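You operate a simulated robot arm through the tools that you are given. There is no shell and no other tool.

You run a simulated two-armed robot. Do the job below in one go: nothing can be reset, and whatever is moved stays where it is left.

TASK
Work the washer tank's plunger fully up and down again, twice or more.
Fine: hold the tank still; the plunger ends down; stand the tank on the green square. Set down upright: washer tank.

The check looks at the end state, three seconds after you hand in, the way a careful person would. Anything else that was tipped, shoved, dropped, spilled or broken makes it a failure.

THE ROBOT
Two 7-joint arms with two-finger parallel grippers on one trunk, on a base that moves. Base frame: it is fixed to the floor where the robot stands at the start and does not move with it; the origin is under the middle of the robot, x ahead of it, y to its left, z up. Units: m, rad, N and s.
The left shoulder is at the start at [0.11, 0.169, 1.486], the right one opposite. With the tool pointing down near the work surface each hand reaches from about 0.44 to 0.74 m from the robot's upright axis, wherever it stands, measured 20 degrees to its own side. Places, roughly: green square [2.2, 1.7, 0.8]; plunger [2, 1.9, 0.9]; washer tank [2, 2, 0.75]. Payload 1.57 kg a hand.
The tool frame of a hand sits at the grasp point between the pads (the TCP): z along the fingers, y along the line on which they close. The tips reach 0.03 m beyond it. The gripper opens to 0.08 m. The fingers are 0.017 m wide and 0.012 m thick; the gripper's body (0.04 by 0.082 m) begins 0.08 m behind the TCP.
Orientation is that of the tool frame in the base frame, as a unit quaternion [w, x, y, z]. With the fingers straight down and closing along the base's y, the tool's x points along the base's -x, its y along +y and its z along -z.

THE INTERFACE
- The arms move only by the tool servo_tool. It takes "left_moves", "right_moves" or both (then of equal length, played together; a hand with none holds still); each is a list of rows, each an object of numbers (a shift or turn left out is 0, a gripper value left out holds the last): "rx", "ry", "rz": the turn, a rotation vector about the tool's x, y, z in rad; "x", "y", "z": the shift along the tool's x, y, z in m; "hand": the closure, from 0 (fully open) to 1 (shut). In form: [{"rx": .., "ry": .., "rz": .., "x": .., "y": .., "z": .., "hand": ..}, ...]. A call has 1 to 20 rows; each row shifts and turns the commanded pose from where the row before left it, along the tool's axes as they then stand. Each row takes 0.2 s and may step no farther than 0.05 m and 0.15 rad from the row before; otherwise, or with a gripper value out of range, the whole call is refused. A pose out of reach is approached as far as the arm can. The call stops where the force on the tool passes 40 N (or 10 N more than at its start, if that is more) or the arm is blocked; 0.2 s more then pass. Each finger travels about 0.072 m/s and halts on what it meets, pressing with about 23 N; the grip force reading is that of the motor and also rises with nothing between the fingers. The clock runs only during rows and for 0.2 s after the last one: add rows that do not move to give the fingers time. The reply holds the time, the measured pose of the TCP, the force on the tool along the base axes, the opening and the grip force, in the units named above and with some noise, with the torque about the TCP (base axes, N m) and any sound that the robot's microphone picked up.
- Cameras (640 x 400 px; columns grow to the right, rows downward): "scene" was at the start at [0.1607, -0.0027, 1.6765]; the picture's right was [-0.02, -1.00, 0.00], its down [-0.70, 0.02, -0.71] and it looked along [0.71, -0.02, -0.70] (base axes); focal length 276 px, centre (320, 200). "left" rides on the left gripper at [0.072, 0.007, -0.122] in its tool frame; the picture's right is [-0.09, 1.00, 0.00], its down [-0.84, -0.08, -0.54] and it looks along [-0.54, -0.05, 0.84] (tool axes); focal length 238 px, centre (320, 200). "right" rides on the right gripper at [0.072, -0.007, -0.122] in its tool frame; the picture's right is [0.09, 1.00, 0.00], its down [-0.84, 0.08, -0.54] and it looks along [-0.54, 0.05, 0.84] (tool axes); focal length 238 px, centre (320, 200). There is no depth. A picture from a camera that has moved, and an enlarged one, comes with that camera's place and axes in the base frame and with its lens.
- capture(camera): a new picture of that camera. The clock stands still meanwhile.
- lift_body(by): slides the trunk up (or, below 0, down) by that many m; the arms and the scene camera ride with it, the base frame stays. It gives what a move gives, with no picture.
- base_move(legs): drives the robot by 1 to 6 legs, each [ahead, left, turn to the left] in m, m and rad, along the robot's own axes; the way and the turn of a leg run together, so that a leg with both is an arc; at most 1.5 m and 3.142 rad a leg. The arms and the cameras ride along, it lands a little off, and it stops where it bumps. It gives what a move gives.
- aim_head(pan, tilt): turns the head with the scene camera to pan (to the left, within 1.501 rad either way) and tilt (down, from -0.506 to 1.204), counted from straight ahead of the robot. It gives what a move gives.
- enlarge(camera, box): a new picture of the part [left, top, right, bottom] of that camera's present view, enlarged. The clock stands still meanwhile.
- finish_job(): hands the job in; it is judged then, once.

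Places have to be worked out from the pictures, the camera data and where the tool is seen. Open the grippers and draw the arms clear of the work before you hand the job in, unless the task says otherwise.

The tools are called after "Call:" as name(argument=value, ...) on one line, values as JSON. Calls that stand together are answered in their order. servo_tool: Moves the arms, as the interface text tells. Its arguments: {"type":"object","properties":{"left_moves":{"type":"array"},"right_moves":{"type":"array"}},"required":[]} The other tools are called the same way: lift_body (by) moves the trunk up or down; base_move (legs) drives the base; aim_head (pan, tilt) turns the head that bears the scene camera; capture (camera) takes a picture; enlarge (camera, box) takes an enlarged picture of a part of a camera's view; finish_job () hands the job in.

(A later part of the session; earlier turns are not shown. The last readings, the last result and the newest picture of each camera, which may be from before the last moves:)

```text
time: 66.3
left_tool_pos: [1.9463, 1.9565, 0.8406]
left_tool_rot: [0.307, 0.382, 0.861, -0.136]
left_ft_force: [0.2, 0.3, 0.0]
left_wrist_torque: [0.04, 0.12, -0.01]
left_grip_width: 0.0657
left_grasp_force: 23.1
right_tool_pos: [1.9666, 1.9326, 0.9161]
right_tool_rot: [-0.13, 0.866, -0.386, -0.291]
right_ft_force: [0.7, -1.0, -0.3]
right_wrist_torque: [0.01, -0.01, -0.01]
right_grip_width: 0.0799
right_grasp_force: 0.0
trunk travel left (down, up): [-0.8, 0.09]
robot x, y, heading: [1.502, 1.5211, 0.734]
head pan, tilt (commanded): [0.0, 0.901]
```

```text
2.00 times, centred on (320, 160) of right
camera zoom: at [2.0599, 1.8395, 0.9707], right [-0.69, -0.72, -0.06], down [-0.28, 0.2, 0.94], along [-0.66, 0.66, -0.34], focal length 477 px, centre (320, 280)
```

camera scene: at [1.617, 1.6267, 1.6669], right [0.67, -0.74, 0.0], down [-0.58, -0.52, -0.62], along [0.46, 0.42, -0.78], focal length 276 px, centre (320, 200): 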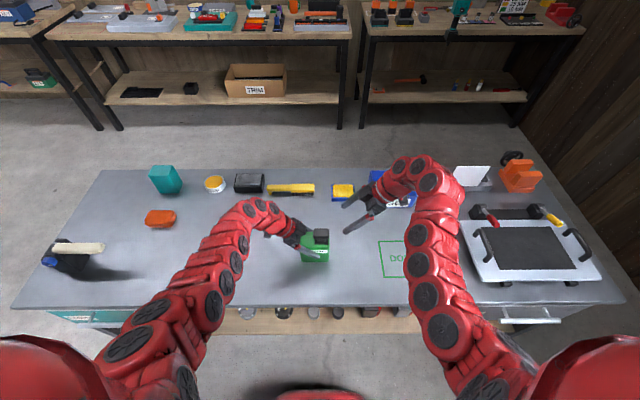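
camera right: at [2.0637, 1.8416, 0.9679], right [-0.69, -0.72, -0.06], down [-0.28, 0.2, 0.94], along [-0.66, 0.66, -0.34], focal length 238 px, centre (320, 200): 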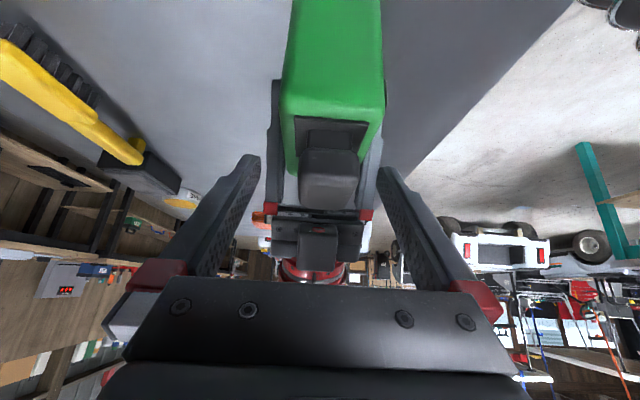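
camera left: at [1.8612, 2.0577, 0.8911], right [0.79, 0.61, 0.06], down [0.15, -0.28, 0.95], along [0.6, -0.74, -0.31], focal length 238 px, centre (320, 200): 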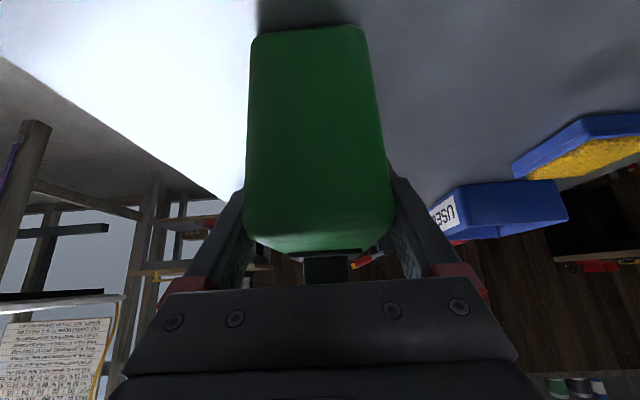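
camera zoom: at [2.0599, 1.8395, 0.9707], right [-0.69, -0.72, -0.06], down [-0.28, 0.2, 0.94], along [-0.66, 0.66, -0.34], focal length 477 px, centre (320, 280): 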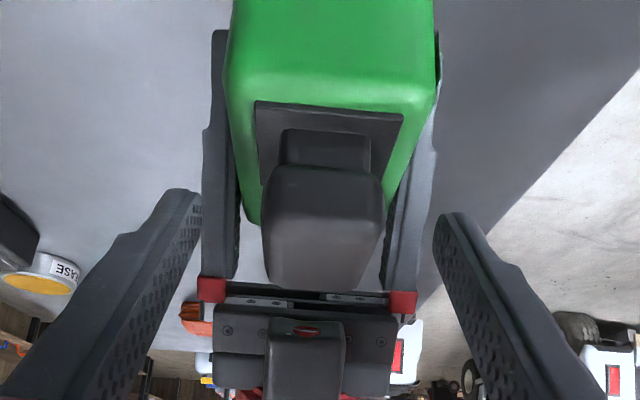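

The right gripper is open with all forces near zero. I withdraw the right hand up and to the right, well clear.

Call:
servo_tool(right_moves=[{"z": -0.03}, {"z": -0.04}, {"z": -0.04}, {"z": -0.04}, {"z": -0.04}, {"z": -0.04}, {"z": -0.03}, {"x": 0.03, "z": -0.025}, {"x": 0.03, "z": -0.025}, {"x": 0.03, "z": -0.025}, {}])

Call:
capture(camera="scene")

Call:
enlarge(camera="scene", box=[260, 190, 400, 280])

Call:
capture(camera="right")

```text
time: 68.7
left_tool_pos: [1.9461, 1.9556, 0.84]
left_tool_rot: [0.307, 0.382, 0.861, -0.136]
left_ft_force: [-0.9, 1.0, 0.0]
left_wrist_torque: [-0.13, 0.01, 0.02]
left_grip_width: 0.0657
left_grasp_force: 22.4
right_tool_pos: [2.052, 1.8261, 1.0571]
right_tool_rot: [-0.132, 0.866, -0.385, -0.29]
right_ft_force: [-0.1, -0.3, -0.9]
right_wrist_torque: [0.0, 0.01, -0.01]
right_grip_width: 0.0797
right_grasp_force: 0.0
right hand out of reach, approached as far as the arm can: row 6, 7, 8, 9, 10
trunk travel left (down, up): [-0.8, 0.09]
robot x, y, heading: [1.5035, 1.524, 0.734]
head pan, tilt (commanded): [0.0, 0.901]
```

```text
taken
camera scene: at [1.6173, 1.6265, 1.6669], right [0.67, -0.74, 0.0], down [-0.58, -0.52, -0.62], along [0.46, 0.42, -0.78], focal length 276 px, centre (320, 200)
```

scene: 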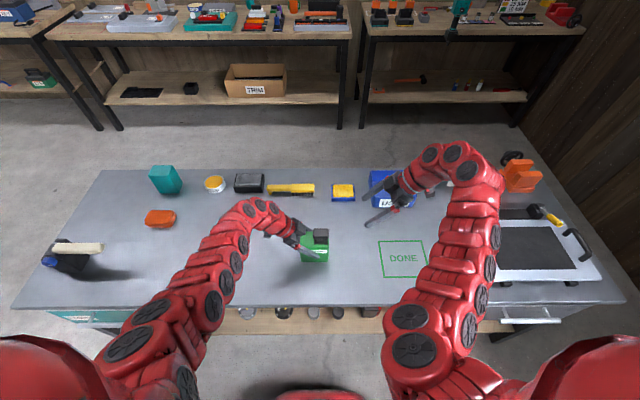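

```text
4.44 times, centred on (330, 235) of scene
camera zoom: at [1.6173, 1.6265, 1.6669], right [0.67, -0.74, 0.0], down [-0.58, -0.52, -0.62], along [0.46, 0.42, -0.78], focal length 1225 px, centre (276, 44)
```

zoom: 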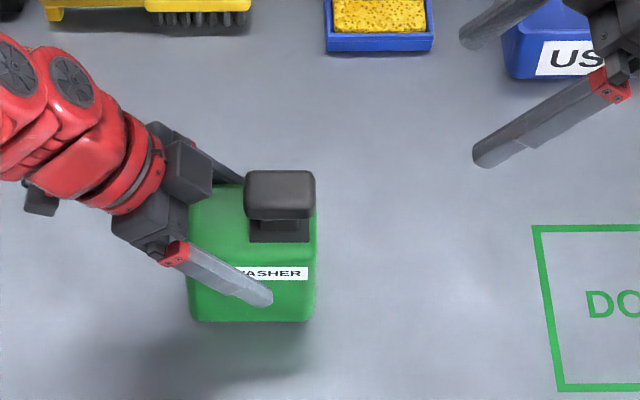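

```text
taken
camera right: at [2.1454, 1.734, 1.1117], right [-0.69, -0.72, -0.06], down [-0.29, 0.2, 0.94], along [-0.66, 0.67, -0.34], focal length 238 px, centre (320, 200)
```

right: 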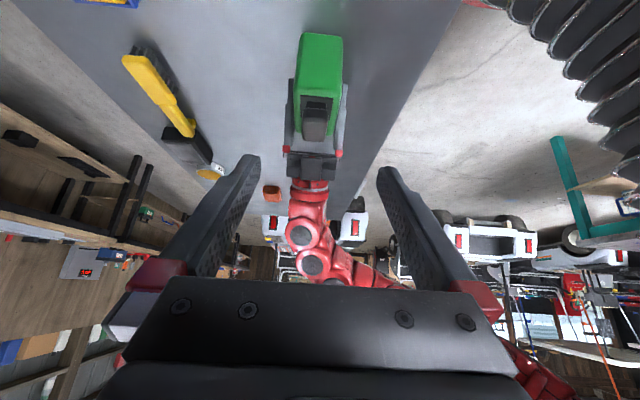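

The plunger knob looks fully down and the tank unmoved. The right arm reached its limit with that tilt, so I turn the hand back upright while moving it outward.

Call:
servo_tool(right_moves=[{"ry": 0.13}, {"ry": 0.13}, {"ry": 0.13}, {"ry": 0.13}, {"ry": 0.13}, {"x": 0.025, "z": -0.015}, {"x": 0.025, "z": -0.015}, {"x": 0.025, "z": -0.015}, {"x": 0.025, "z": -0.015}, {"x": 0.025, "z": -0.015}, {"x": 0.025, "z": -0.015}, {}])

Call:
capture(camera="scene")

```text
time: 71.3
left_tool_pos: [1.9461, 1.9557, 0.8415]
left_tool_rot: [0.306, 0.383, 0.861, -0.136]
left_ft_force: [0.7, 0.5, 0.9]
left_wrist_torque: [-0.07, 0.11, 0.0]
left_grip_width: 0.0657
left_grasp_force: 23.4
right_tool_pos: [2.0054, 1.849, 1.032]
right_tool_rot: [-0.042, 0.909, -0.406, -0.089]
right_ft_force: [0.0, 0.1, -0.5]
right_wrist_torque: [-0.02, 0.01, -0.01]
right_grip_width: 0.0801
right_grasp_force: 0.0
right hand out of reach, approached as far as the arm can: row 1, 2, 4, 5, 6, 7, 8, 9, 10, 11
trunk travel left (down, up): [-0.8, 0.09]
robot x, y, heading: [1.503, 1.5224, 0.735]
head pan, tilt (commanded): [0.0, 0.901]
```

```text
taken
camera scene: at [1.6174, 1.6266, 1.6669], right [0.67, -0.74, 0.0], down [-0.58, -0.52, -0.62], along [0.46, 0.42, -0.78], focal length 276 px, centre (320, 200)
```

scene: 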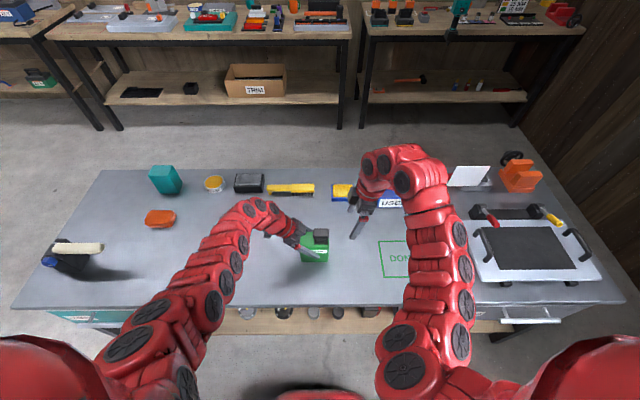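

The wrist is at a joint limit in this turn, so I unwind it (rz back to the original heading) before moving outward; the hand is above z 1.0 and 0.09 m right of the tank's knob.

Call:
servo_tool(right_moves=[{"rz": 0.12}, {"rz": 0.12}, {"rz": 0.12}, {"rz": 0.12}, {"rz": 0.12}, {"rz": 0.12}, {"rz": 0.12}, {"rz": 0.12}, {}])

```text
time: 73.3
left_tool_pos: [1.947, 1.956, 0.8404]
left_tool_rot: [0.306, 0.383, 0.861, -0.136]
left_ft_force: [-0.2, -0.3, -0.5]
left_wrist_torque: [-0.04, 0.05, -0.04]
left_grip_width: 0.0662
left_grasp_force: 23.1
right_tool_pos: [2.0059, 1.8498, 1.031]
right_tool_rot: [-0.005, -0.617, 0.781, 0.098]
right_ft_force: [-0.1, 0.4, 0.3]
right_wrist_torque: [0.0, 0.01, -0.02]
right_grip_width: 0.08
right_grasp_force: 0.1
trunk travel left (down, up): [-0.8, 0.09]
robot x, y, heading: [1.502, 1.5175, 0.733]
head pan, tilt (commanded): [0.0, 0.901]
```

Unwinding works. I turn the remaining 0.6 rad and lift 0.1 m.

Call:
servo_tool(right_moves=[{"rz": 0.12, "z": -0.02}, {"rz": 0.12, "z": -0.02}, {"rz": 0.12, "z": -0.02}, {"rz": 0.12, "z": -0.02}, {"rz": 0.12, "z": -0.02}, {}])

```text
time: 74.7
left_tool_pos: [1.9466, 1.9554, 0.84]
left_tool_rot: [0.307, 0.383, 0.861, -0.136]
left_ft_force: [-0.5, 0.0, 0.7]
left_wrist_torque: [-0.09, 0.05, -0.04]
left_grip_width: 0.066
left_grasp_force: 22.8
right_tool_pos: [1.8034, 1.9173, 1.0599]
right_tool_rot: [-0.033, -0.36, 0.928, 0.093]
right_ft_force: [-0.1, -0.3, -0.2]
right_wrist_torque: [0.01, -0.02, 0.0]
right_grip_width: 0.0797
right_grasp_force: 0.1
right hand out of reach, approached as far as the arm can: row 1, 2, 3, 4, 5
trunk travel left (down, up): [-0.8, 0.09]
robot x, y, heading: [1.5037, 1.5248, 0.733]
head pan, tilt (commanded): [0.0, 0.901]
```

The right hand unexpectedly swung toward the left/near side (now l≈0.22, f≈2.62). No contact forces show; I look before doing anything else.

Call:
capture(camera="scene")

Call:
capture(camera="right")

Call:
capture(camera="left")

```text
taken
camera scene: at [1.618, 1.6263, 1.6669], right [0.67, -0.74, 0.0], down [-0.58, -0.52, -0.62], along [0.46, 0.42, -0.78], focal length 276 px, centre (320, 200)
```

scene: 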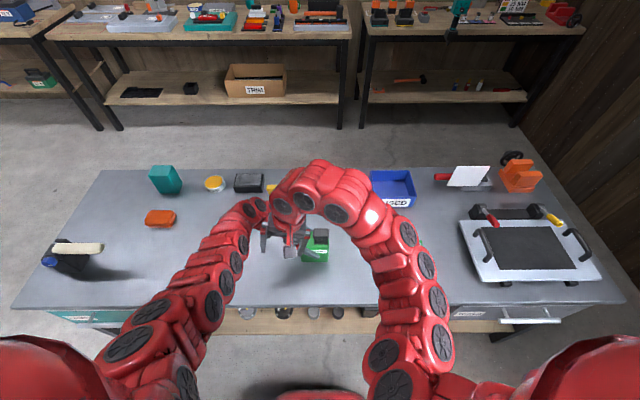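

```text
taken
camera right: at [1.7704, 1.8461, 1.1792], right [-0.73, 0.66, 0.2], down [0.64, 0.54, 0.55], along [0.26, 0.53, -0.81], focal length 238 px, centre (320, 200)
```

right: 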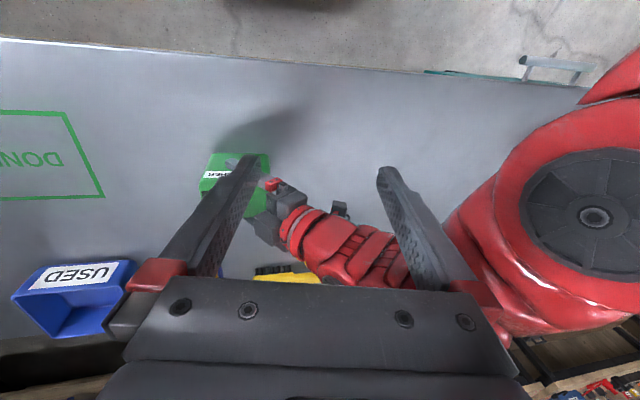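

```text
taken
camera left: at [1.8616, 2.0576, 0.8911], right [0.79, 0.61, 0.06], down [0.15, -0.28, 0.95], along [0.6, -0.74, -0.31], focal length 238 px, centre (320, 200)
```

left: 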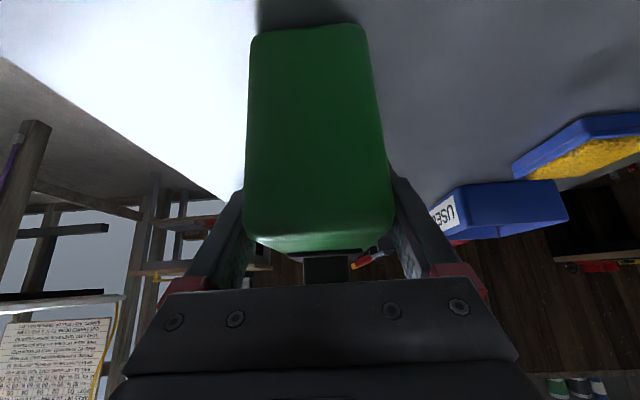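

The right hand hovers just on the near side of the left wrist, pointing down in its original heading and touching nothing. I move it gently up and back to the right in small steps and check that it follows.

Call:
servo_tool(right_moves=[{"y": -0.02, "z": -0.012}, {"y": -0.02, "z": -0.012}, {}])

```text
time: 75.5
left_tool_pos: [1.9463, 1.9553, 0.841]
left_tool_rot: [0.307, 0.383, 0.861, -0.137]
left_ft_force: [-0.6, -0.4, 0.1]
left_wrist_torque: [-0.07, 0.0, 0.0]
left_grip_width: 0.0658
left_grasp_force: 23.6
right_tool_pos: [1.8104, 1.9083, 1.0637]
right_tool_rot: [-0.032, -0.36, 0.927, 0.096]
right_ft_force: [-0.6, 0.7, -1.1]
right_wrist_torque: [0.0, -0.03, -0.01]
right_grip_width: 0.0798
right_grasp_force: 0.0
right hand out of reach, approached as far as the arm can: row 1, 2
trunk travel left (down, up): [-0.8, 0.09]
robot x, y, heading: [1.5009, 1.5232, 0.731]
head pan, tilt (commanded): [0.0, 0.901]
```

It followed only partly, so some joint is at its limit in this folded pose. I try moving it forward and slightly up, away from the near limit, in small steps.

Call:
servo_tool(right_moves=[{"x": -0.02, "y": -0.01, "z": -0.01}, {"x": -0.02, "y": -0.01, "z": -0.01}, {}])

```text
time: 76.3
left_tool_pos: [1.9465, 1.9557, 0.8409]
left_tool_rot: [0.306, 0.383, 0.861, -0.138]
left_ft_force: [-0.2, 0.5, 1.1]
left_wrist_torque: [-0.02, 0.04, -0.01]
left_grip_width: 0.0658
left_grasp_force: 22.8
right_tool_pos: [1.8107, 1.9082, 1.0638]
right_tool_rot: [-0.032, -0.361, 0.927, 0.097]
right_ft_force: [0.6, 0.9, -0.1]
right_wrist_torque: [-0.01, 0.0, -0.02]
right_grip_width: 0.0801
right_grasp_force: 0.0
right hand out of reach, approached as far as the arm can: row 1, 2
trunk travel left (down, up): [-0.8, 0.09]
robot x, y, heading: [1.5049, 1.5236, 0.736]
head pan, tilt (commanded): [0.0, 0.901]
```

It's pinned at a limit, so I retrace the way it came: turn back by rz −0.6 while moving forward and to the right toward its earlier free position.

Call:
servo_tool(right_moves=[{"rz": -0.12, "y": -0.02}, {"rz": -0.12, "y": -0.02}, {}])

```text
time: 77.1
left_tool_pos: [1.9465, 1.955, 0.8408]
left_tool_rot: [0.307, 0.382, 0.861, -0.136]
left_ft_force: [0.9, -0.7, 0.4]
left_wrist_torque: [0.04, 0.11, 0.0]
left_grip_width: 0.0658
left_grasp_force: 23.1
right_tool_pos: [1.8395, 1.8815, 1.0548]
right_tool_rot: [-0.021, -0.47, 0.877, 0.095]
right_ft_force: [0.7, -1.0, -0.7]
right_wrist_torque: [0.0, -0.01, -0.01]
right_grip_width: 0.08
right_grasp_force: 0.0
trunk travel left (down, up): [-0.8, 0.09]
robot x, y, heading: [1.5026, 1.52, 0.733]
head pan, tilt (commanded): [0.0, 0.901]
```

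It followed without hitting limits this time. I continue to the right and slightly forward at the same height.

Call:
servo_tool(right_moves=[{"x": -0.0024, "y": -0.031, "z": -0.005}, {"x": -0.0024, "y": -0.031, "z": -0.005}, {"x": -0.0024, "y": -0.031, "z": -0.005}, {}])

Call:
capture(camera="scene")

```text
time: 78.1
left_tool_pos: [1.9469, 1.9555, 0.8414]
left_tool_rot: [0.306, 0.383, 0.861, -0.136]
left_ft_force: [-0.3, -0.4, -0.5]
left_wrist_torque: [0.02, 0.16, 0.03]
left_grip_width: 0.0661
left_grasp_force: 23.3
right_tool_pos: [1.9115, 1.8363, 1.053]
right_tool_rot: [-0.021, -0.469, 0.878, 0.098]
right_ft_force: [0.3, -0.3, 0.4]
right_wrist_torque: [0.03, -0.03, -0.03]
right_grip_width: 0.0801
right_grasp_force: 0.1
right hand out of reach, approached as far as the arm can: row 3
trunk travel left (down, up): [-0.8, 0.09]
robot x, y, heading: [1.5049, 1.5226, 0.736]
head pan, tilt (commanded): [0.0, 0.901]
```

```text
taken
camera scene: at [1.6171, 1.627, 1.6669], right [0.67, -0.74, 0.0], down [-0.58, -0.52, -0.62], along [0.46, 0.42, -0.78], focal length 276 px, centre (320, 200)
```

scene: 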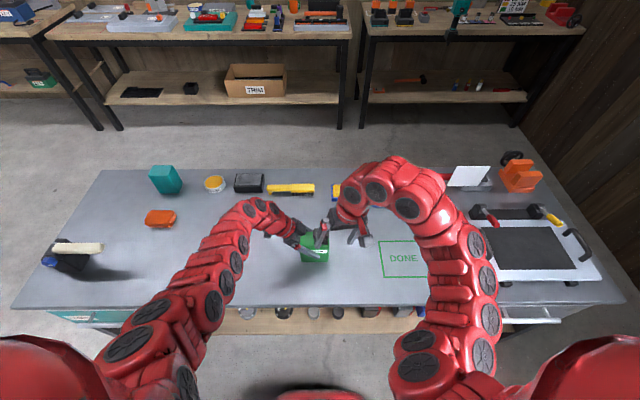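

The arm is arched with the wrist folded tightly, which is what limits it. I tilt the fingers forward (ry −) to open the wrist fold; the hand has free space there.

Call:
servo_tool(right_moves=[{"ry": -0.12}, {"ry": -0.12}, {"ry": -0.12}, {"ry": -0.12}, {}])

```text
time: 79.3
left_tool_pos: [1.9464, 1.9552, 0.8402]
left_tool_rot: [0.307, 0.382, 0.861, -0.136]
left_ft_force: [-1.0, 0.2, 0.2]
left_wrist_torque: [0.0, 0.03, -0.04]
left_grip_width: 0.0658
left_grasp_force: 23.0
right_tool_pos: [1.9115, 1.8377, 1.0531]
right_tool_rot: [0.163, -0.438, 0.863, 0.192]
right_ft_force: [1.1, 0.0, -0.3]
right_wrist_torque: [0.0, 0.02, 0.01]
right_grip_width: 0.0798
right_grasp_force: 0.0
right hand out of reach, approached as far as the arm can: row 4
trunk travel left (down, up): [-0.8, 0.09]
robot x, y, heading: [1.5037, 1.5215, 0.737]
head pan, tilt (commanded): [0.0, 0.901]
```

That opened it by about 0.4 rad. I now test moving right and up together.

Call:
servo_tool(right_moves=[{"x": -0.0033, "y": -0.021, "z": -0.02}, {"x": -0.0033, "y": -0.021, "z": -0.02}, {"x": -0.0033, "y": -0.021, "z": -0.02}, {}])

Call:
capture(camera="scene")

```text
time: 80.3
left_tool_pos: [1.9465, 1.9553, 0.8401]
left_tool_rot: [0.307, 0.382, 0.861, -0.136]
left_ft_force: [1.0, 0.1, 0.2]
left_wrist_torque: [-0.02, 0.06, 0.01]
left_grip_width: 0.0659
left_grasp_force: 23.3
right_tool_pos: [1.9609, 1.7851, 1.0952]
right_tool_rot: [0.161, -0.438, 0.863, 0.191]
right_ft_force: [0.1, 0.2, 1.1]
right_wrist_torque: [-0.01, -0.01, 0.0]
right_grip_width: 0.0798
right_grasp_force: 0.1
trunk travel left (down, up): [-0.8, 0.09]
robot x, y, heading: [1.507, 1.5229, 0.734]
head pan, tilt (commanded): [0.0, 0.901]
```

```text
taken
camera scene: at [1.6171, 1.627, 1.6669], right [0.67, -0.74, 0.0], down [-0.58, -0.52, -0.62], along [0.46, 0.42, -0.78], focal length 276 px, centre (320, 200)
```

scene: 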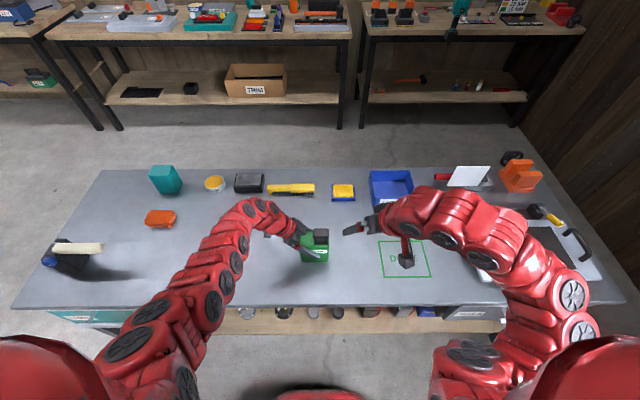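

The arm is free again and the elbow is swinging outward. I continue right and up.

Call:
servo_tool(right_moves=[{"x": -0.0026, "y": -0.0257, "z": -0.0214}, {"x": -0.0026, "y": -0.0257, "z": -0.0214}, {"x": -0.0026, "y": -0.0257, "z": -0.0214}, {"x": -0.0026, "y": -0.0257, "z": -0.0214}, {"x": -0.0026, "y": -0.0257, "z": -0.0214}, {}])

Call:
capture(camera="scene")

```text
time: 81.7
left_tool_pos: [1.9466, 1.9552, 0.8403]
left_tool_rot: [0.306, 0.383, 0.861, -0.136]
left_ft_force: [0.4, -0.6, -0.3]
left_wrist_torque: [-0.01, 0.12, 0.07]
left_grip_width: 0.0659
left_grasp_force: 23.3
right_tool_pos: [2.0667, 1.6753, 1.1732]
right_tool_rot: [0.162, -0.439, 0.863, 0.191]
right_ft_force: [-0.2, -0.7, 0.2]
right_wrist_torque: [-0.03, -0.02, 0.0]
right_grip_width: 0.0798
right_grasp_force: 0.1
trunk travel left (down, up): [-0.8, 0.09]
robot x, y, heading: [1.5069, 1.5212, 0.736]
head pan, tilt (commanded): [0.0, 0.901]
```

```text
taken
camera scene: at [1.6172, 1.6269, 1.6669], right [0.67, -0.74, 0.0], down [-0.58, -0.52, -0.62], along [0.46, 0.42, -0.78], focal length 276 px, centre (320, 200)
```

scene: 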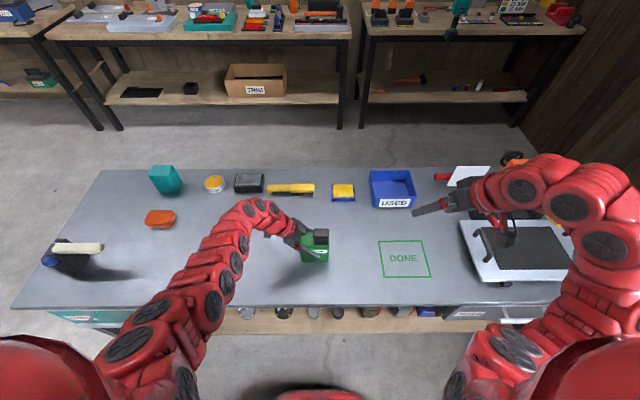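

The right arm is now clear, out to the right. Before lifting, I measure the tank and the DONE square together in an enlarged scene view.

Call:
enlarge(camera="scene", box=[280, 200, 460, 300])

```text
3.56 times, centred on (370, 250) of scene
camera zoom: at [1.6172, 1.6269, 1.6669], right [0.67, -0.74, 0.0], down [-0.58, -0.52, -0.62], along [0.46, 0.42, -0.78], focal length 980 px, centre (142, 22)
```

zoom: 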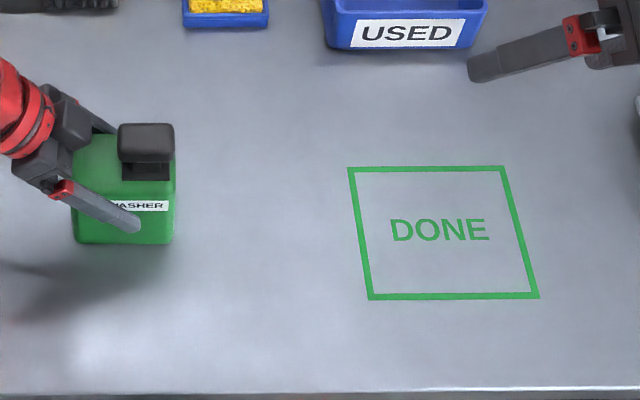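

DONE's centre is at (f 2.746, l −0.174), 0.145 × 0.166 in size; the tank centre is at (2.757, 0.146). So the tank must go 0.32 m right and 0.01 m back. I lift it 12 mm first and check the load.

Call:
servo_tool(left_moves=[{"x": -0.0025, "z": -0.0031}, {"x": -0.0025, "z": -0.0031}, {"x": -0.0025, "z": -0.0031}, {}])

Call:
enlarge(camera="scene", box=[260, 190, 400, 280])

Call:
capture(camera="left")

```text
time: 82.7
left_tool_pos: [1.948, 1.9554, 0.8531]
left_tool_rot: [0.306, 0.383, 0.861, -0.136]
left_ft_force: [-0.8, -0.9, 1.7]
left_wrist_torque: [0.11, 0.08, 0.08]
left_grip_width: 0.0654
left_grasp_force: 22.8
right_tool_pos: [2.0661, 1.6746, 1.1726]
right_tool_rot: [0.162, -0.439, 0.863, 0.192]
right_ft_force: [0.2, -0.7, 0.4]
right_wrist_torque: [0.0, -0.02, 0.02]
right_grip_width: 0.0796
right_grasp_force: 0.0
trunk travel left (down, up): [-0.8, 0.09]
robot x, y, heading: [1.5051, 1.5239, 0.732]
head pan, tilt (commanded): [0.0, 0.901]
```

```text
4.44 times, centred on (330, 235) of scene
camera zoom: at [1.6169, 1.6262, 1.6671], right [0.67, -0.74, 0.0], down [-0.58, -0.52, -0.62], along [0.46, 0.42, -0.78], focal length 1225 px, centre (276, 44)
```

zoom: 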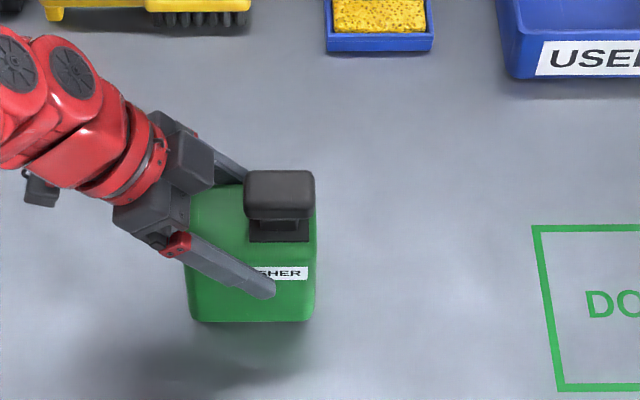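

```text
taken
camera left: at [1.8627, 2.0565, 0.9037], right [0.79, 0.61, 0.06], down [0.15, -0.28, 0.95], along [0.6, -0.74, -0.31], focal length 238 px, centre (320, 200)
```

left: 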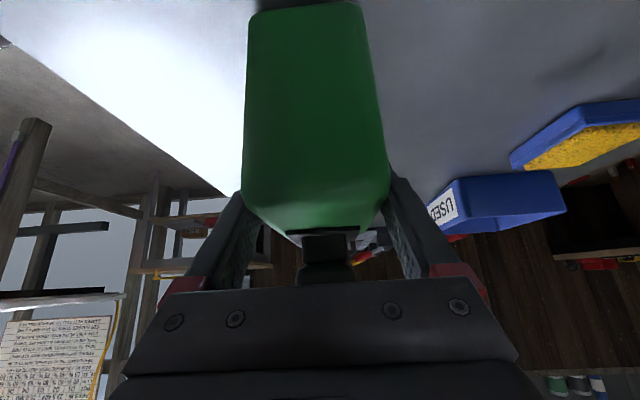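

The tank did not come up: its image is unchanged while the fingers slid about 12 mm up along it, with almost no load reading. I pause, read again and look closely at the contact.

Call:
servo_tool(left_moves=[{"hand": 1.0}, {}, {}])

Call:
enlarge(camera="left", box=[160, 120, 480, 320])

Call:
enlarge(camera="scene", box=[285, 215, 345, 265])

Call:
capture(camera="right")

```text
time: 83.5
left_tool_pos: [1.9487, 1.9541, 0.8532]
left_tool_rot: [0.306, 0.383, 0.861, -0.136]
left_ft_force: [0.2, -0.4, 5.7]
left_wrist_torque: [-0.04, -0.04, 0.1]
left_grip_width: 0.0659
left_grasp_force: 22.8
right_tool_pos: [2.0661, 1.6738, 1.173]
right_tool_rot: [0.163, -0.439, 0.862, 0.193]
right_ft_force: [0.9, 0.0, -0.5]
right_wrist_torque: [0.0, 0.0, 0.02]
right_grip_width: 0.0801
right_grasp_force: 0.1
trunk travel left (down, up): [-0.8, 0.09]
robot x, y, heading: [1.5025, 1.5231, 0.734]
head pan, tilt (commanded): [0.0, 0.901]
```

```text
2.00 times, centred on (320, 220) of left
camera zoom: at [1.8625, 2.0563, 0.9037], right [0.79, 0.61, 0.06], down [0.15, -0.28, 0.95], along [0.6, -0.74, -0.31], focal length 477 px, centre (320, 160)
```

zoom: 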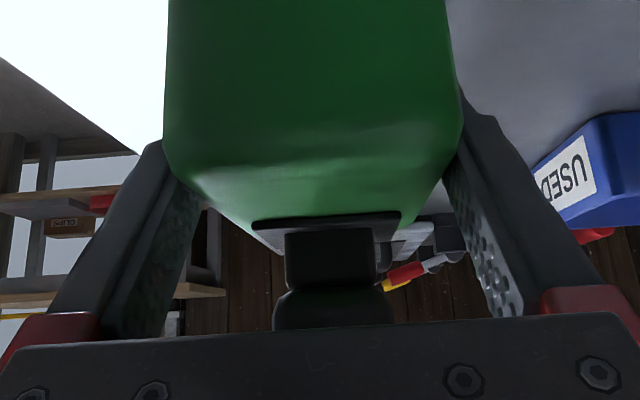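

```text
8.00 times, centred on (315, 240) of scene
camera zoom: at [1.6167, 1.6257, 1.6671], right [0.67, -0.74, 0.0], down [-0.58, -0.52, -0.62], along [0.46, 0.42, -0.78], focal length 2205 px, centre (360, -120)
```

zoom: 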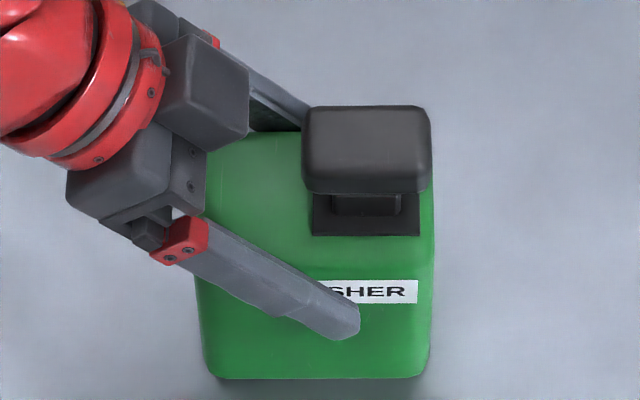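

```text
taken
camera right: at [2.0178, 1.5636, 1.2459], right [-0.87, 0.48, 0.15], down [0.35, 0.37, 0.86], along [0.36, 0.8, -0.48], focal length 238 px, centre (320, 200)
```

right: 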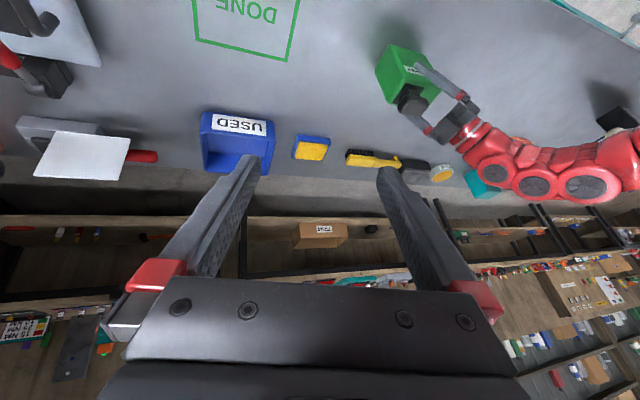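

The residual reading suggests the pads simply slid: tank weight or low friction beat the grip. I test gently: raise by 1 mm steps and read the load to learn the slip force.

Call:
servo_tool(left_moves=[{"x": -0.0006, "z": -0.0008}, {"x": -0.0006, "z": -0.0008}, {}])

```text
time: 84.3
left_tool_pos: [1.9482, 1.9556, 0.855]
left_tool_rot: [0.306, 0.383, 0.861, -0.137]
left_ft_force: [0.8, -0.4, 0.3]
left_wrist_torque: [0.01, 0.03, -0.02]
left_grip_width: 0.0658
left_grasp_force: 22.8
right_tool_pos: [2.0674, 1.6747, 1.1732]
right_tool_rot: [0.162, -0.439, 0.863, 0.192]
right_ft_force: [-1.1, -0.3, -0.5]
right_wrist_torque: [0.02, -0.01, 0.01]
right_grip_width: 0.0804
right_grasp_force: 0.0
trunk travel left (down, up): [-0.8, 0.09]
robot x, y, heading: [1.4996, 1.5223, 0.733]
head pan, tilt (commanded): [0.0, 0.901]
```

Moving 2 mm changed the load by −5 N, so friction is holding at this level. I raise further in small steps to see where it gives.

Call:
servo_tool(left_moves=[{"x": -0.0006, "z": -0.0008}, {"x": -0.0006, "z": -0.0008}, {}])

Call:
servo_tool(left_moves=[{"x": -0.0006, "z": -0.0008}, {"x": -0.0006, "z": -0.0008}, {}])

Call:
enlarge(camera="scene", box=[285, 215, 345, 265])

```text
time: 85.1
left_tool_pos: [1.9471, 1.9563, 0.8541]
left_tool_rot: [0.307, 0.382, 0.861, -0.136]
left_ft_force: [-0.8, 0.3, -3.7]
left_wrist_torque: [0.01, 0.0, 0.0]
left_grip_width: 0.0659
left_grasp_force: 23.4
right_tool_pos: [2.066, 1.6756, 1.1722]
right_tool_rot: [0.162, -0.439, 0.863, 0.192]
right_ft_force: [-0.2, -0.1, 0.7]
right_wrist_torque: [0.0, 0.02, 0.01]
right_grip_width: 0.0798
right_grasp_force: 0.0
trunk travel left (down, up): [-0.8, 0.09]
robot x, y, heading: [1.5019, 1.5217, 0.728]
head pan, tilt (commanded): [0.0, 0.901]
```

```text
time: 85.9
left_tool_pos: [1.9472, 1.9579, 0.8581]
left_tool_rot: [0.306, 0.383, 0.86, -0.138]
left_ft_force: [0.3, 0.1, -4.4]
left_wrist_torque: [0.05, 0.03, -0.02]
left_grip_width: 0.066
left_grasp_force: 23.1
right_tool_pos: [2.0668, 1.675, 1.1721]
right_tool_rot: [0.162, -0.439, 0.863, 0.192]
right_ft_force: [0.0, -1.4, 0.6]
right_wrist_torque: [0.01, 0.04, -0.02]
right_grip_width: 0.0799
right_grasp_force: 0.0
trunk travel left (down, up): [-0.8, 0.09]
robot x, y, heading: [1.5024, 1.5206, 0.731]
head pan, tilt (commanded): [0.0, 0.901]
```

```text
8.00 times, centred on (315, 240) of scene
camera zoom: at [1.6175, 1.6267, 1.6669], right [0.67, -0.74, 0.0], down [-0.58, -0.52, -0.62], along [0.46, 0.42, -0.78], focal length 2205 px, centre (360, -120)
```

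zoom: 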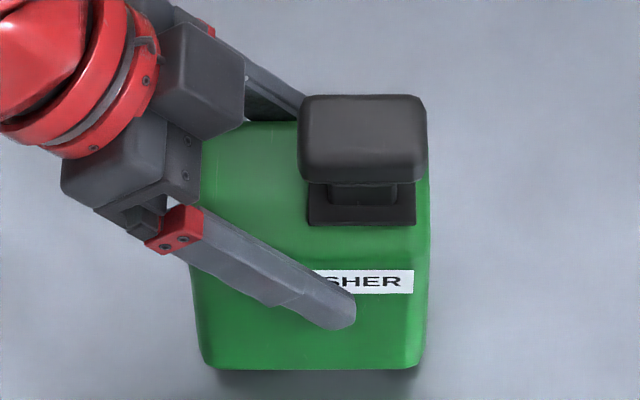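

Now the tank is lifting: its image rose about 10 px and the load is −4.4 N, so it weighs only ≈0.45 kg; the first slip came from moving too fast. I keep lifting slowly, 1 mm per row.

Call:
servo_tool(left_moves=[{"x": -0.0006, "z": -0.0008}, {"x": -0.0006, "z": -0.0008}, {"x": -0.0006, "z": -0.0008}, {"x": -0.0006, "z": -0.0008}, {"x": -0.0006, "z": -0.0008}, {"x": -0.0006, "z": -0.0008}, {"x": -0.0006, "z": -0.0008}, {"x": -0.0006, "z": -0.0008}, {"x": -0.0006, "z": -0.0008}, {"x": -0.0006, "z": -0.0008}, {}])

Call:
enlarge(camera="scene", box=[285, 205, 345, 255])

Call:
enlarge(camera="right", box=[360, 20, 500, 130])

```text
time: 88.3
left_tool_pos: [1.9481, 1.9578, 0.8686]
left_tool_rot: [0.307, 0.383, 0.861, -0.136]
left_ft_force: [0.4, -0.3, -3.6]
left_wrist_torque: [0.01, 0.0, -0.02]
left_grip_width: 0.0657
left_grasp_force: 22.8
right_tool_pos: [2.0672, 1.6751, 1.1723]
right_tool_rot: [0.161, -0.439, 0.863, 0.192]
right_ft_force: [0.6, 0.0, 0.1]
right_wrist_torque: [0.02, 0.0, -0.02]
right_grip_width: 0.0798
right_grasp_force: 0.0
trunk travel left (down, up): [-0.8, 0.09]
robot x, y, heading: [1.5018, 1.5243, 0.732]
head pan, tilt (commanded): [0.0, 0.901]
```

```text
8.00 times, centred on (315, 230) of scene
camera zoom: at [1.6176, 1.6267, 1.6669], right [0.67, -0.74, 0.0], down [-0.58, -0.52, -0.62], along [0.46, 0.42, -0.78], focal length 2205 px, centre (360, -40)
```

zoom: 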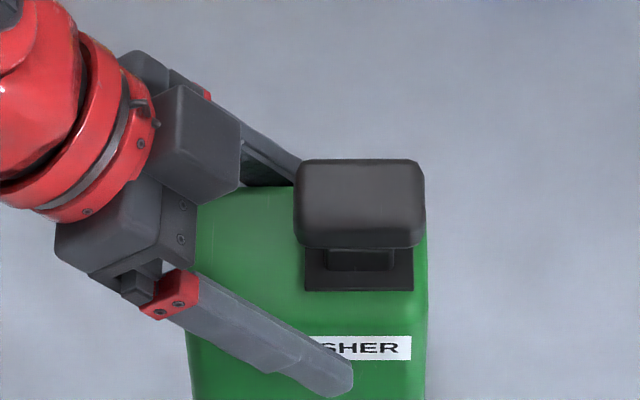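

```text
3.64 times, centred on (430, 75) of right
camera zoom: at [2.0184, 1.5643, 1.2455], right [-0.87, 0.48, 0.15], down [0.35, 0.37, 0.86], along [0.36, 0.8, -0.48], focal length 867 px, centre (-80, 654)
```

zoom: 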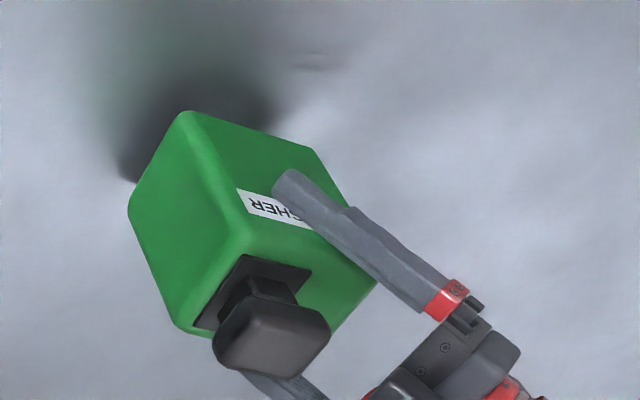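

The tank is off the bench (shadow separated), load ≈−4 N and no further slip. I raise it another 14 mm slowly for clearance.

Call:
servo_tool(left_moves=[{"x": -0.0006, "z": -0.0008}, {"x": -0.0006, "z": -0.0008}, {"x": -0.0006, "z": -0.0008}, {"x": -0.0006, "z": -0.0008}, {"x": -0.0006, "z": -0.0008}, {"x": -0.0006, "z": -0.0008}, {"x": -0.0006, "z": -0.0008}, {"x": -0.0006, "z": -0.0008}, {"x": -0.0006, "z": -0.0008}, {"x": -0.0006, "z": -0.0008}, {"x": -0.0006, "z": -0.0008}, {"x": -0.0006, "z": -0.0008}, {"x": -0.0006, "z": -0.0008}, {"x": -0.0006, "z": -0.0008}, {}])

Call:
capture(camera="scene")

Call:
capture(camera="left")

```text
time: 91.5
left_tool_pos: [1.9473, 1.9586, 0.8837]
left_tool_rot: [0.306, 0.383, 0.861, -0.137]
left_ft_force: [-0.8, -0.4, -4.3]
left_wrist_torque: [0.02, 0.02, 0.0]
left_grip_width: 0.0656
left_grasp_force: 22.7
right_tool_pos: [2.0664, 1.6749, 1.1712]
right_tool_rot: [0.161, -0.439, 0.863, 0.192]
right_ft_force: [0.4, 0.0, 0.5]
right_wrist_torque: [0.0, -0.02, 0.0]
right_grip_width: 0.0798
right_grasp_force: 0.1
trunk travel left (down, up): [-0.8, 0.09]
robot x, y, heading: [1.5016, 1.525, 0.735]
head pan, tilt (commanded): [0.0, 0.901]
```

```text
taken
camera scene: at [1.6176, 1.6267, 1.6669], right [0.67, -0.74, 0.0], down [-0.58, -0.52, -0.62], along [0.46, 0.42, -0.78], focal length 276 px, centre (320, 200)
```

scene: 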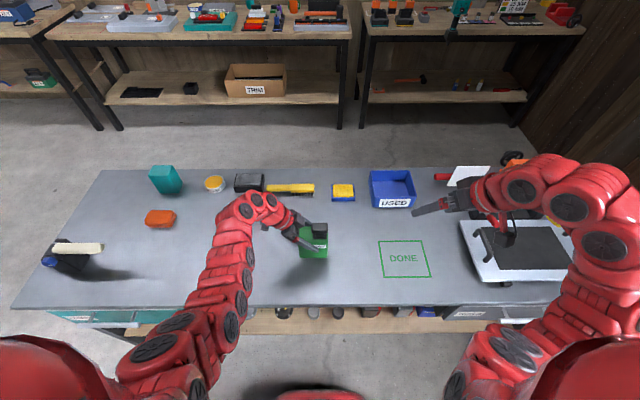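

```text
taken
camera left: at [1.8618, 2.0604, 0.933], right [0.79, 0.61, 0.06], down [0.15, -0.28, 0.95], along [0.6, -0.74, -0.31], focal length 238 px, centre (320, 200)
```

left: 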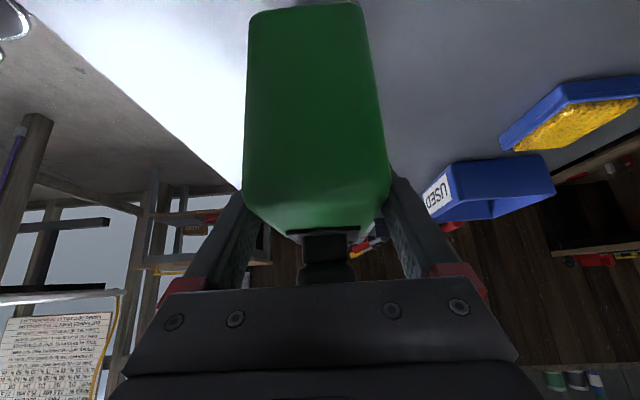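

The tank sits still in the grip about 30 mm above the bench. The sideways way is clear, so I drive the base 0.32 m to the right with the tank held.

Call:
base_move(legs=[[0, -0.16, 0], [0, -0.155, 0]])

Call:
capture(camera="scene")

Call:
enlarge(camera="scene", box=[240, 200, 400, 300])

Call:
capture(camera="left")

```text
time: 93.9
left_tool_pos: [2.1542, 1.7288, 0.8837]
left_tool_rot: [0.307, 0.381, 0.861, -0.136]
left_ft_force: [0.2, 0.0, -3.4]
left_wrist_torque: [0.01, 0.01, 0.0]
left_grip_width: 0.0657
left_grasp_force: 23.2
right_tool_pos: [2.2732, 1.4462, 1.1722]
right_tool_rot: [0.162, -0.439, 0.863, 0.191]
right_ft_force: [-1.1, -0.6, 0.7]
right_wrist_torque: [0.03, 0.01, 0.0]
right_grip_width: 0.0798
right_grasp_force: 0.0
trunk travel left (down, up): [-0.8, 0.09]
robot x, y, heading: [1.7131, 1.2945, 0.734]
head pan, tilt (commanded): [0.0, 0.901]
```

```text
taken
camera scene: at [1.825, 1.3967, 1.6669], right [0.67, -0.74, 0.0], down [-0.58, -0.53, -0.62], along [0.46, 0.42, -0.78], focal length 276 px, centre (320, 200)
```

scene: 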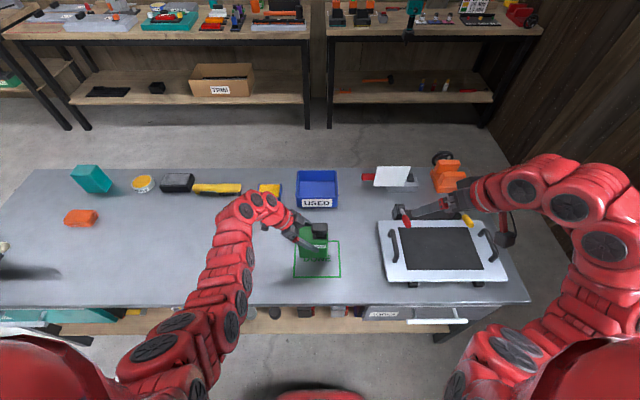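

```text
4.00 times, centred on (320, 250) of scene
camera zoom: at [1.825, 1.3967, 1.6669], right [0.67, -0.74, 0.0], down [-0.58, -0.53, -0.62], along [0.46, 0.42, -0.78], focal length 1102 px, centre (320, 0)
```

zoom: 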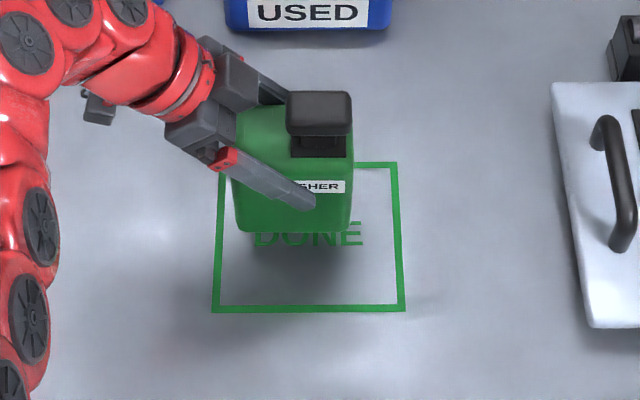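

```text
taken
camera left: at [2.0688, 1.8303, 0.9328], right [0.79, 0.62, 0.06], down [0.15, -0.28, 0.95], along [0.6, -0.74, -0.31], focal length 238 px, centre (320, 200)
```

left: 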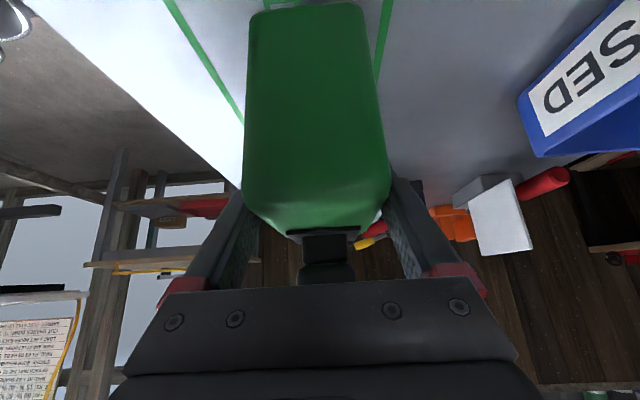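

The tank hangs over the DONE square; relative to the square's centre it's about 14 mm too far ahead and 12 mm too far left. I correct that slowly with the arm.

Call:
servo_tool(left_moves=[{"x": -0.00062, "y": -0.00097, "z": 0.0005}, {"x": -0.00062, "y": -0.00097, "z": 0.0005}, {"x": -0.00062, "y": -0.00097, "z": 0.0005}, {"x": -0.00062, "y": -0.00097, "z": 0.0005}, {"x": -0.00062, "y": -0.00097, "z": 0.0005}, {"x": -0.00062, "y": -0.00097, "z": 0.0005}, {"x": -0.00062, "y": -0.00097, "z": 0.0005}, {"x": -0.00062, "y": -0.00097, "z": 0.0005}, {"x": -0.00062, "y": -0.00097, "z": 0.0005}, {"x": -0.00062, "y": -0.00097, "z": 0.0005}, {"x": -0.00062, "y": -0.00097, "z": 0.0005}, {"x": -0.00062, "y": -0.00097, "z": 0.0005}, {"x": -0.00062, "y": -0.00097, "z": 0.0005}, {"x": -0.00062, "y": -0.00097, "z": 0.0005}, {"x": -0.00062, "y": -0.00097, "z": 0.0005}, {}])

Call:
enlarge(camera="scene", box=[240, 200, 400, 300])

```text
time: 97.3
left_tool_pos: [2.1521, 1.7076, 0.8819]
left_tool_rot: [0.307, 0.382, 0.861, -0.136]
left_ft_force: [-0.2, -0.6, -3.8]
left_wrist_torque: [0.03, -0.01, -0.02]
left_grip_width: 0.0659
left_grasp_force: 22.7
right_tool_pos: [2.2755, 1.4432, 1.1713]
right_tool_rot: [0.161, -0.44, 0.863, 0.192]
right_ft_force: [0.3, 0.6, -0.3]
right_wrist_torque: [-0.04, -0.03, 0.03]
right_grip_width: 0.08
right_grasp_force: 0.0
trunk travel left (down, up): [-0.8, 0.09]
robot x, y, heading: [1.7111, 1.2888, 0.738]
head pan, tilt (commanded): [0.0, 0.901]
```

```text
4.00 times, centred on (320, 250) of scene
camera zoom: at [1.8265, 1.3951, 1.6669], right [0.67, -0.74, 0.0], down [-0.58, -0.53, -0.62], along [0.46, 0.42, -0.78], focal length 1102 px, centre (320, 0)
```

zoom: 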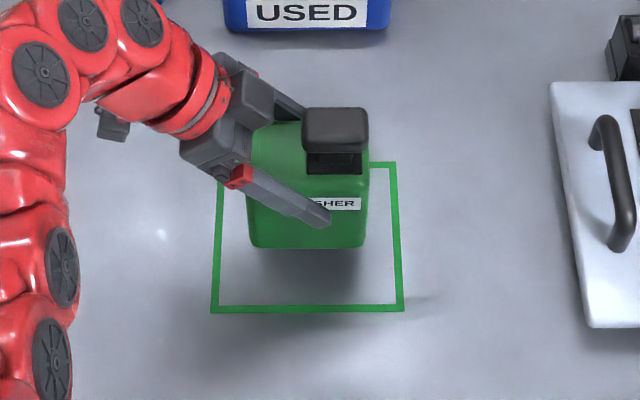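

The tank is now centred over the square (centre within ~2 mm). I lower it slowly by 25 mm.

Call:
servo_tool(left_moves=[{"x": 0.0008, "z": 0.00097}, {"x": 0.0008, "z": 0.00097}, {"x": 0.0008, "z": 0.00097}, {"x": 0.0008, "z": 0.00097}, {"x": 0.0008, "z": 0.00097}, {"x": 0.0008, "z": 0.00097}, {"x": 0.0008, "z": 0.00097}, {"x": 0.0008, "z": 0.00097}, {"x": 0.0008, "z": 0.00097}, {"x": 0.0008, "z": 0.00097}, {"x": 0.0008, "z": 0.00097}, {"x": 0.0008, "z": 0.00097}, {"x": 0.0008, "z": 0.00097}, {"x": 0.0008, "z": 0.00097}, {"x": 0.0008, "z": 0.00097}, {"x": 0.0008, "z": 0.00097}, {"x": 0.0008, "z": 0.00097}, {"x": 0.0008, "z": 0.00097}, {"x": 0.0008, "z": 0.00097}, {}])

Call:
enlarge(camera="scene", box=[240, 200, 400, 300])

```text
time: 101.5
left_tool_pos: [2.1513, 1.709, 0.8581]
left_tool_rot: [0.307, 0.381, 0.862, -0.135]
left_ft_force: [0.1, -0.3, -4.0]
left_wrist_torque: [0.0, 0.0, 0.02]
left_grip_width: 0.0659
left_grasp_force: 22.4
right_tool_pos: [2.2753, 1.4446, 1.1714]
right_tool_rot: [0.162, -0.439, 0.863, 0.192]
right_ft_force: [0.2, 0.4, 1.0]
right_wrist_torque: [0.02, 0.0, -0.01]
right_grip_width: 0.0799
right_grasp_force: 0.0
trunk travel left (down, up): [-0.8, 0.09]
robot x, y, heading: [1.7123, 1.2961, 0.736]
head pan, tilt (commanded): [0.0, 0.901]
```

```text
4.00 times, centred on (320, 250) of scene
camera zoom: at [1.8265, 1.395, 1.6669], right [0.67, -0.74, 0.0], down [-0.58, -0.53, -0.62], along [0.46, 0.42, -0.78], focal length 1102 px, centre (320, 0)
```

zoom: 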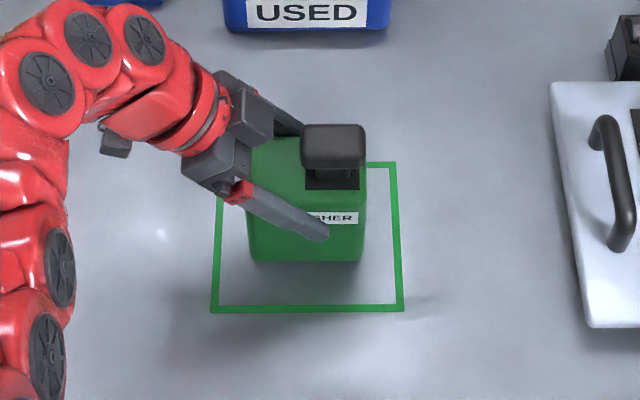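

Load is still −4 N, so a few millimetres remain. I lower further in 1 mm steps watching for the load to vanish.

Call:
servo_tool(left_moves=[{"x": 0.0006, "z": 0.0008}, {"x": 0.0006, "z": 0.0008}, {"x": 0.0006, "z": 0.0008}, {}])

Call:
servo_tool(left_moves=[{"x": 0.0006, "z": 0.0008}, {"x": 0.0006, "z": 0.0008}, {}])

```text
time: 102.5
left_tool_pos: [2.1507, 1.7076, 0.8548]
left_tool_rot: [0.307, 0.382, 0.861, -0.136]
left_ft_force: [-1.4, 0.5, -3.9]
left_wrist_torque: [0.03, -0.02, 0.01]
left_grip_width: 0.0659
left_grasp_force: 22.9
right_tool_pos: [2.2749, 1.4441, 1.1723]
right_tool_rot: [0.162, -0.44, 0.862, 0.192]
right_ft_force: [-0.6, 0.4, 0.5]
right_wrist_torque: [-0.02, 0.04, -0.01]
right_grip_width: 0.08
right_grasp_force: 0.1
trunk travel left (down, up): [-0.8, 0.09]
robot x, y, heading: [1.7154, 1.2899, 0.73]
head pan, tilt (commanded): [0.0, 0.901]
```

```text
time: 103.3
left_tool_pos: [2.1509, 1.7079, 0.8541]
left_tool_rot: [0.307, 0.382, 0.861, -0.136]
left_ft_force: [0.3, 0.4, -1.5]
left_wrist_torque: [0.0, -0.08, 0.01]
left_grip_width: 0.0656
left_grasp_force: 23.0
right_tool_pos: [2.2743, 1.445, 1.1726]
right_tool_rot: [0.162, -0.44, 0.862, 0.192]
right_ft_force: [0.3, 0.0, 0.3]
right_wrist_torque: [-0.05, 0.05, 0.02]
right_grip_width: 0.0801
right_grasp_force: 0.1
trunk travel left (down, up): [-0.8, 0.09]
robot x, y, heading: [1.7064, 1.2905, 0.734]
head pan, tilt (commanded): [0.0, 0.901]
```

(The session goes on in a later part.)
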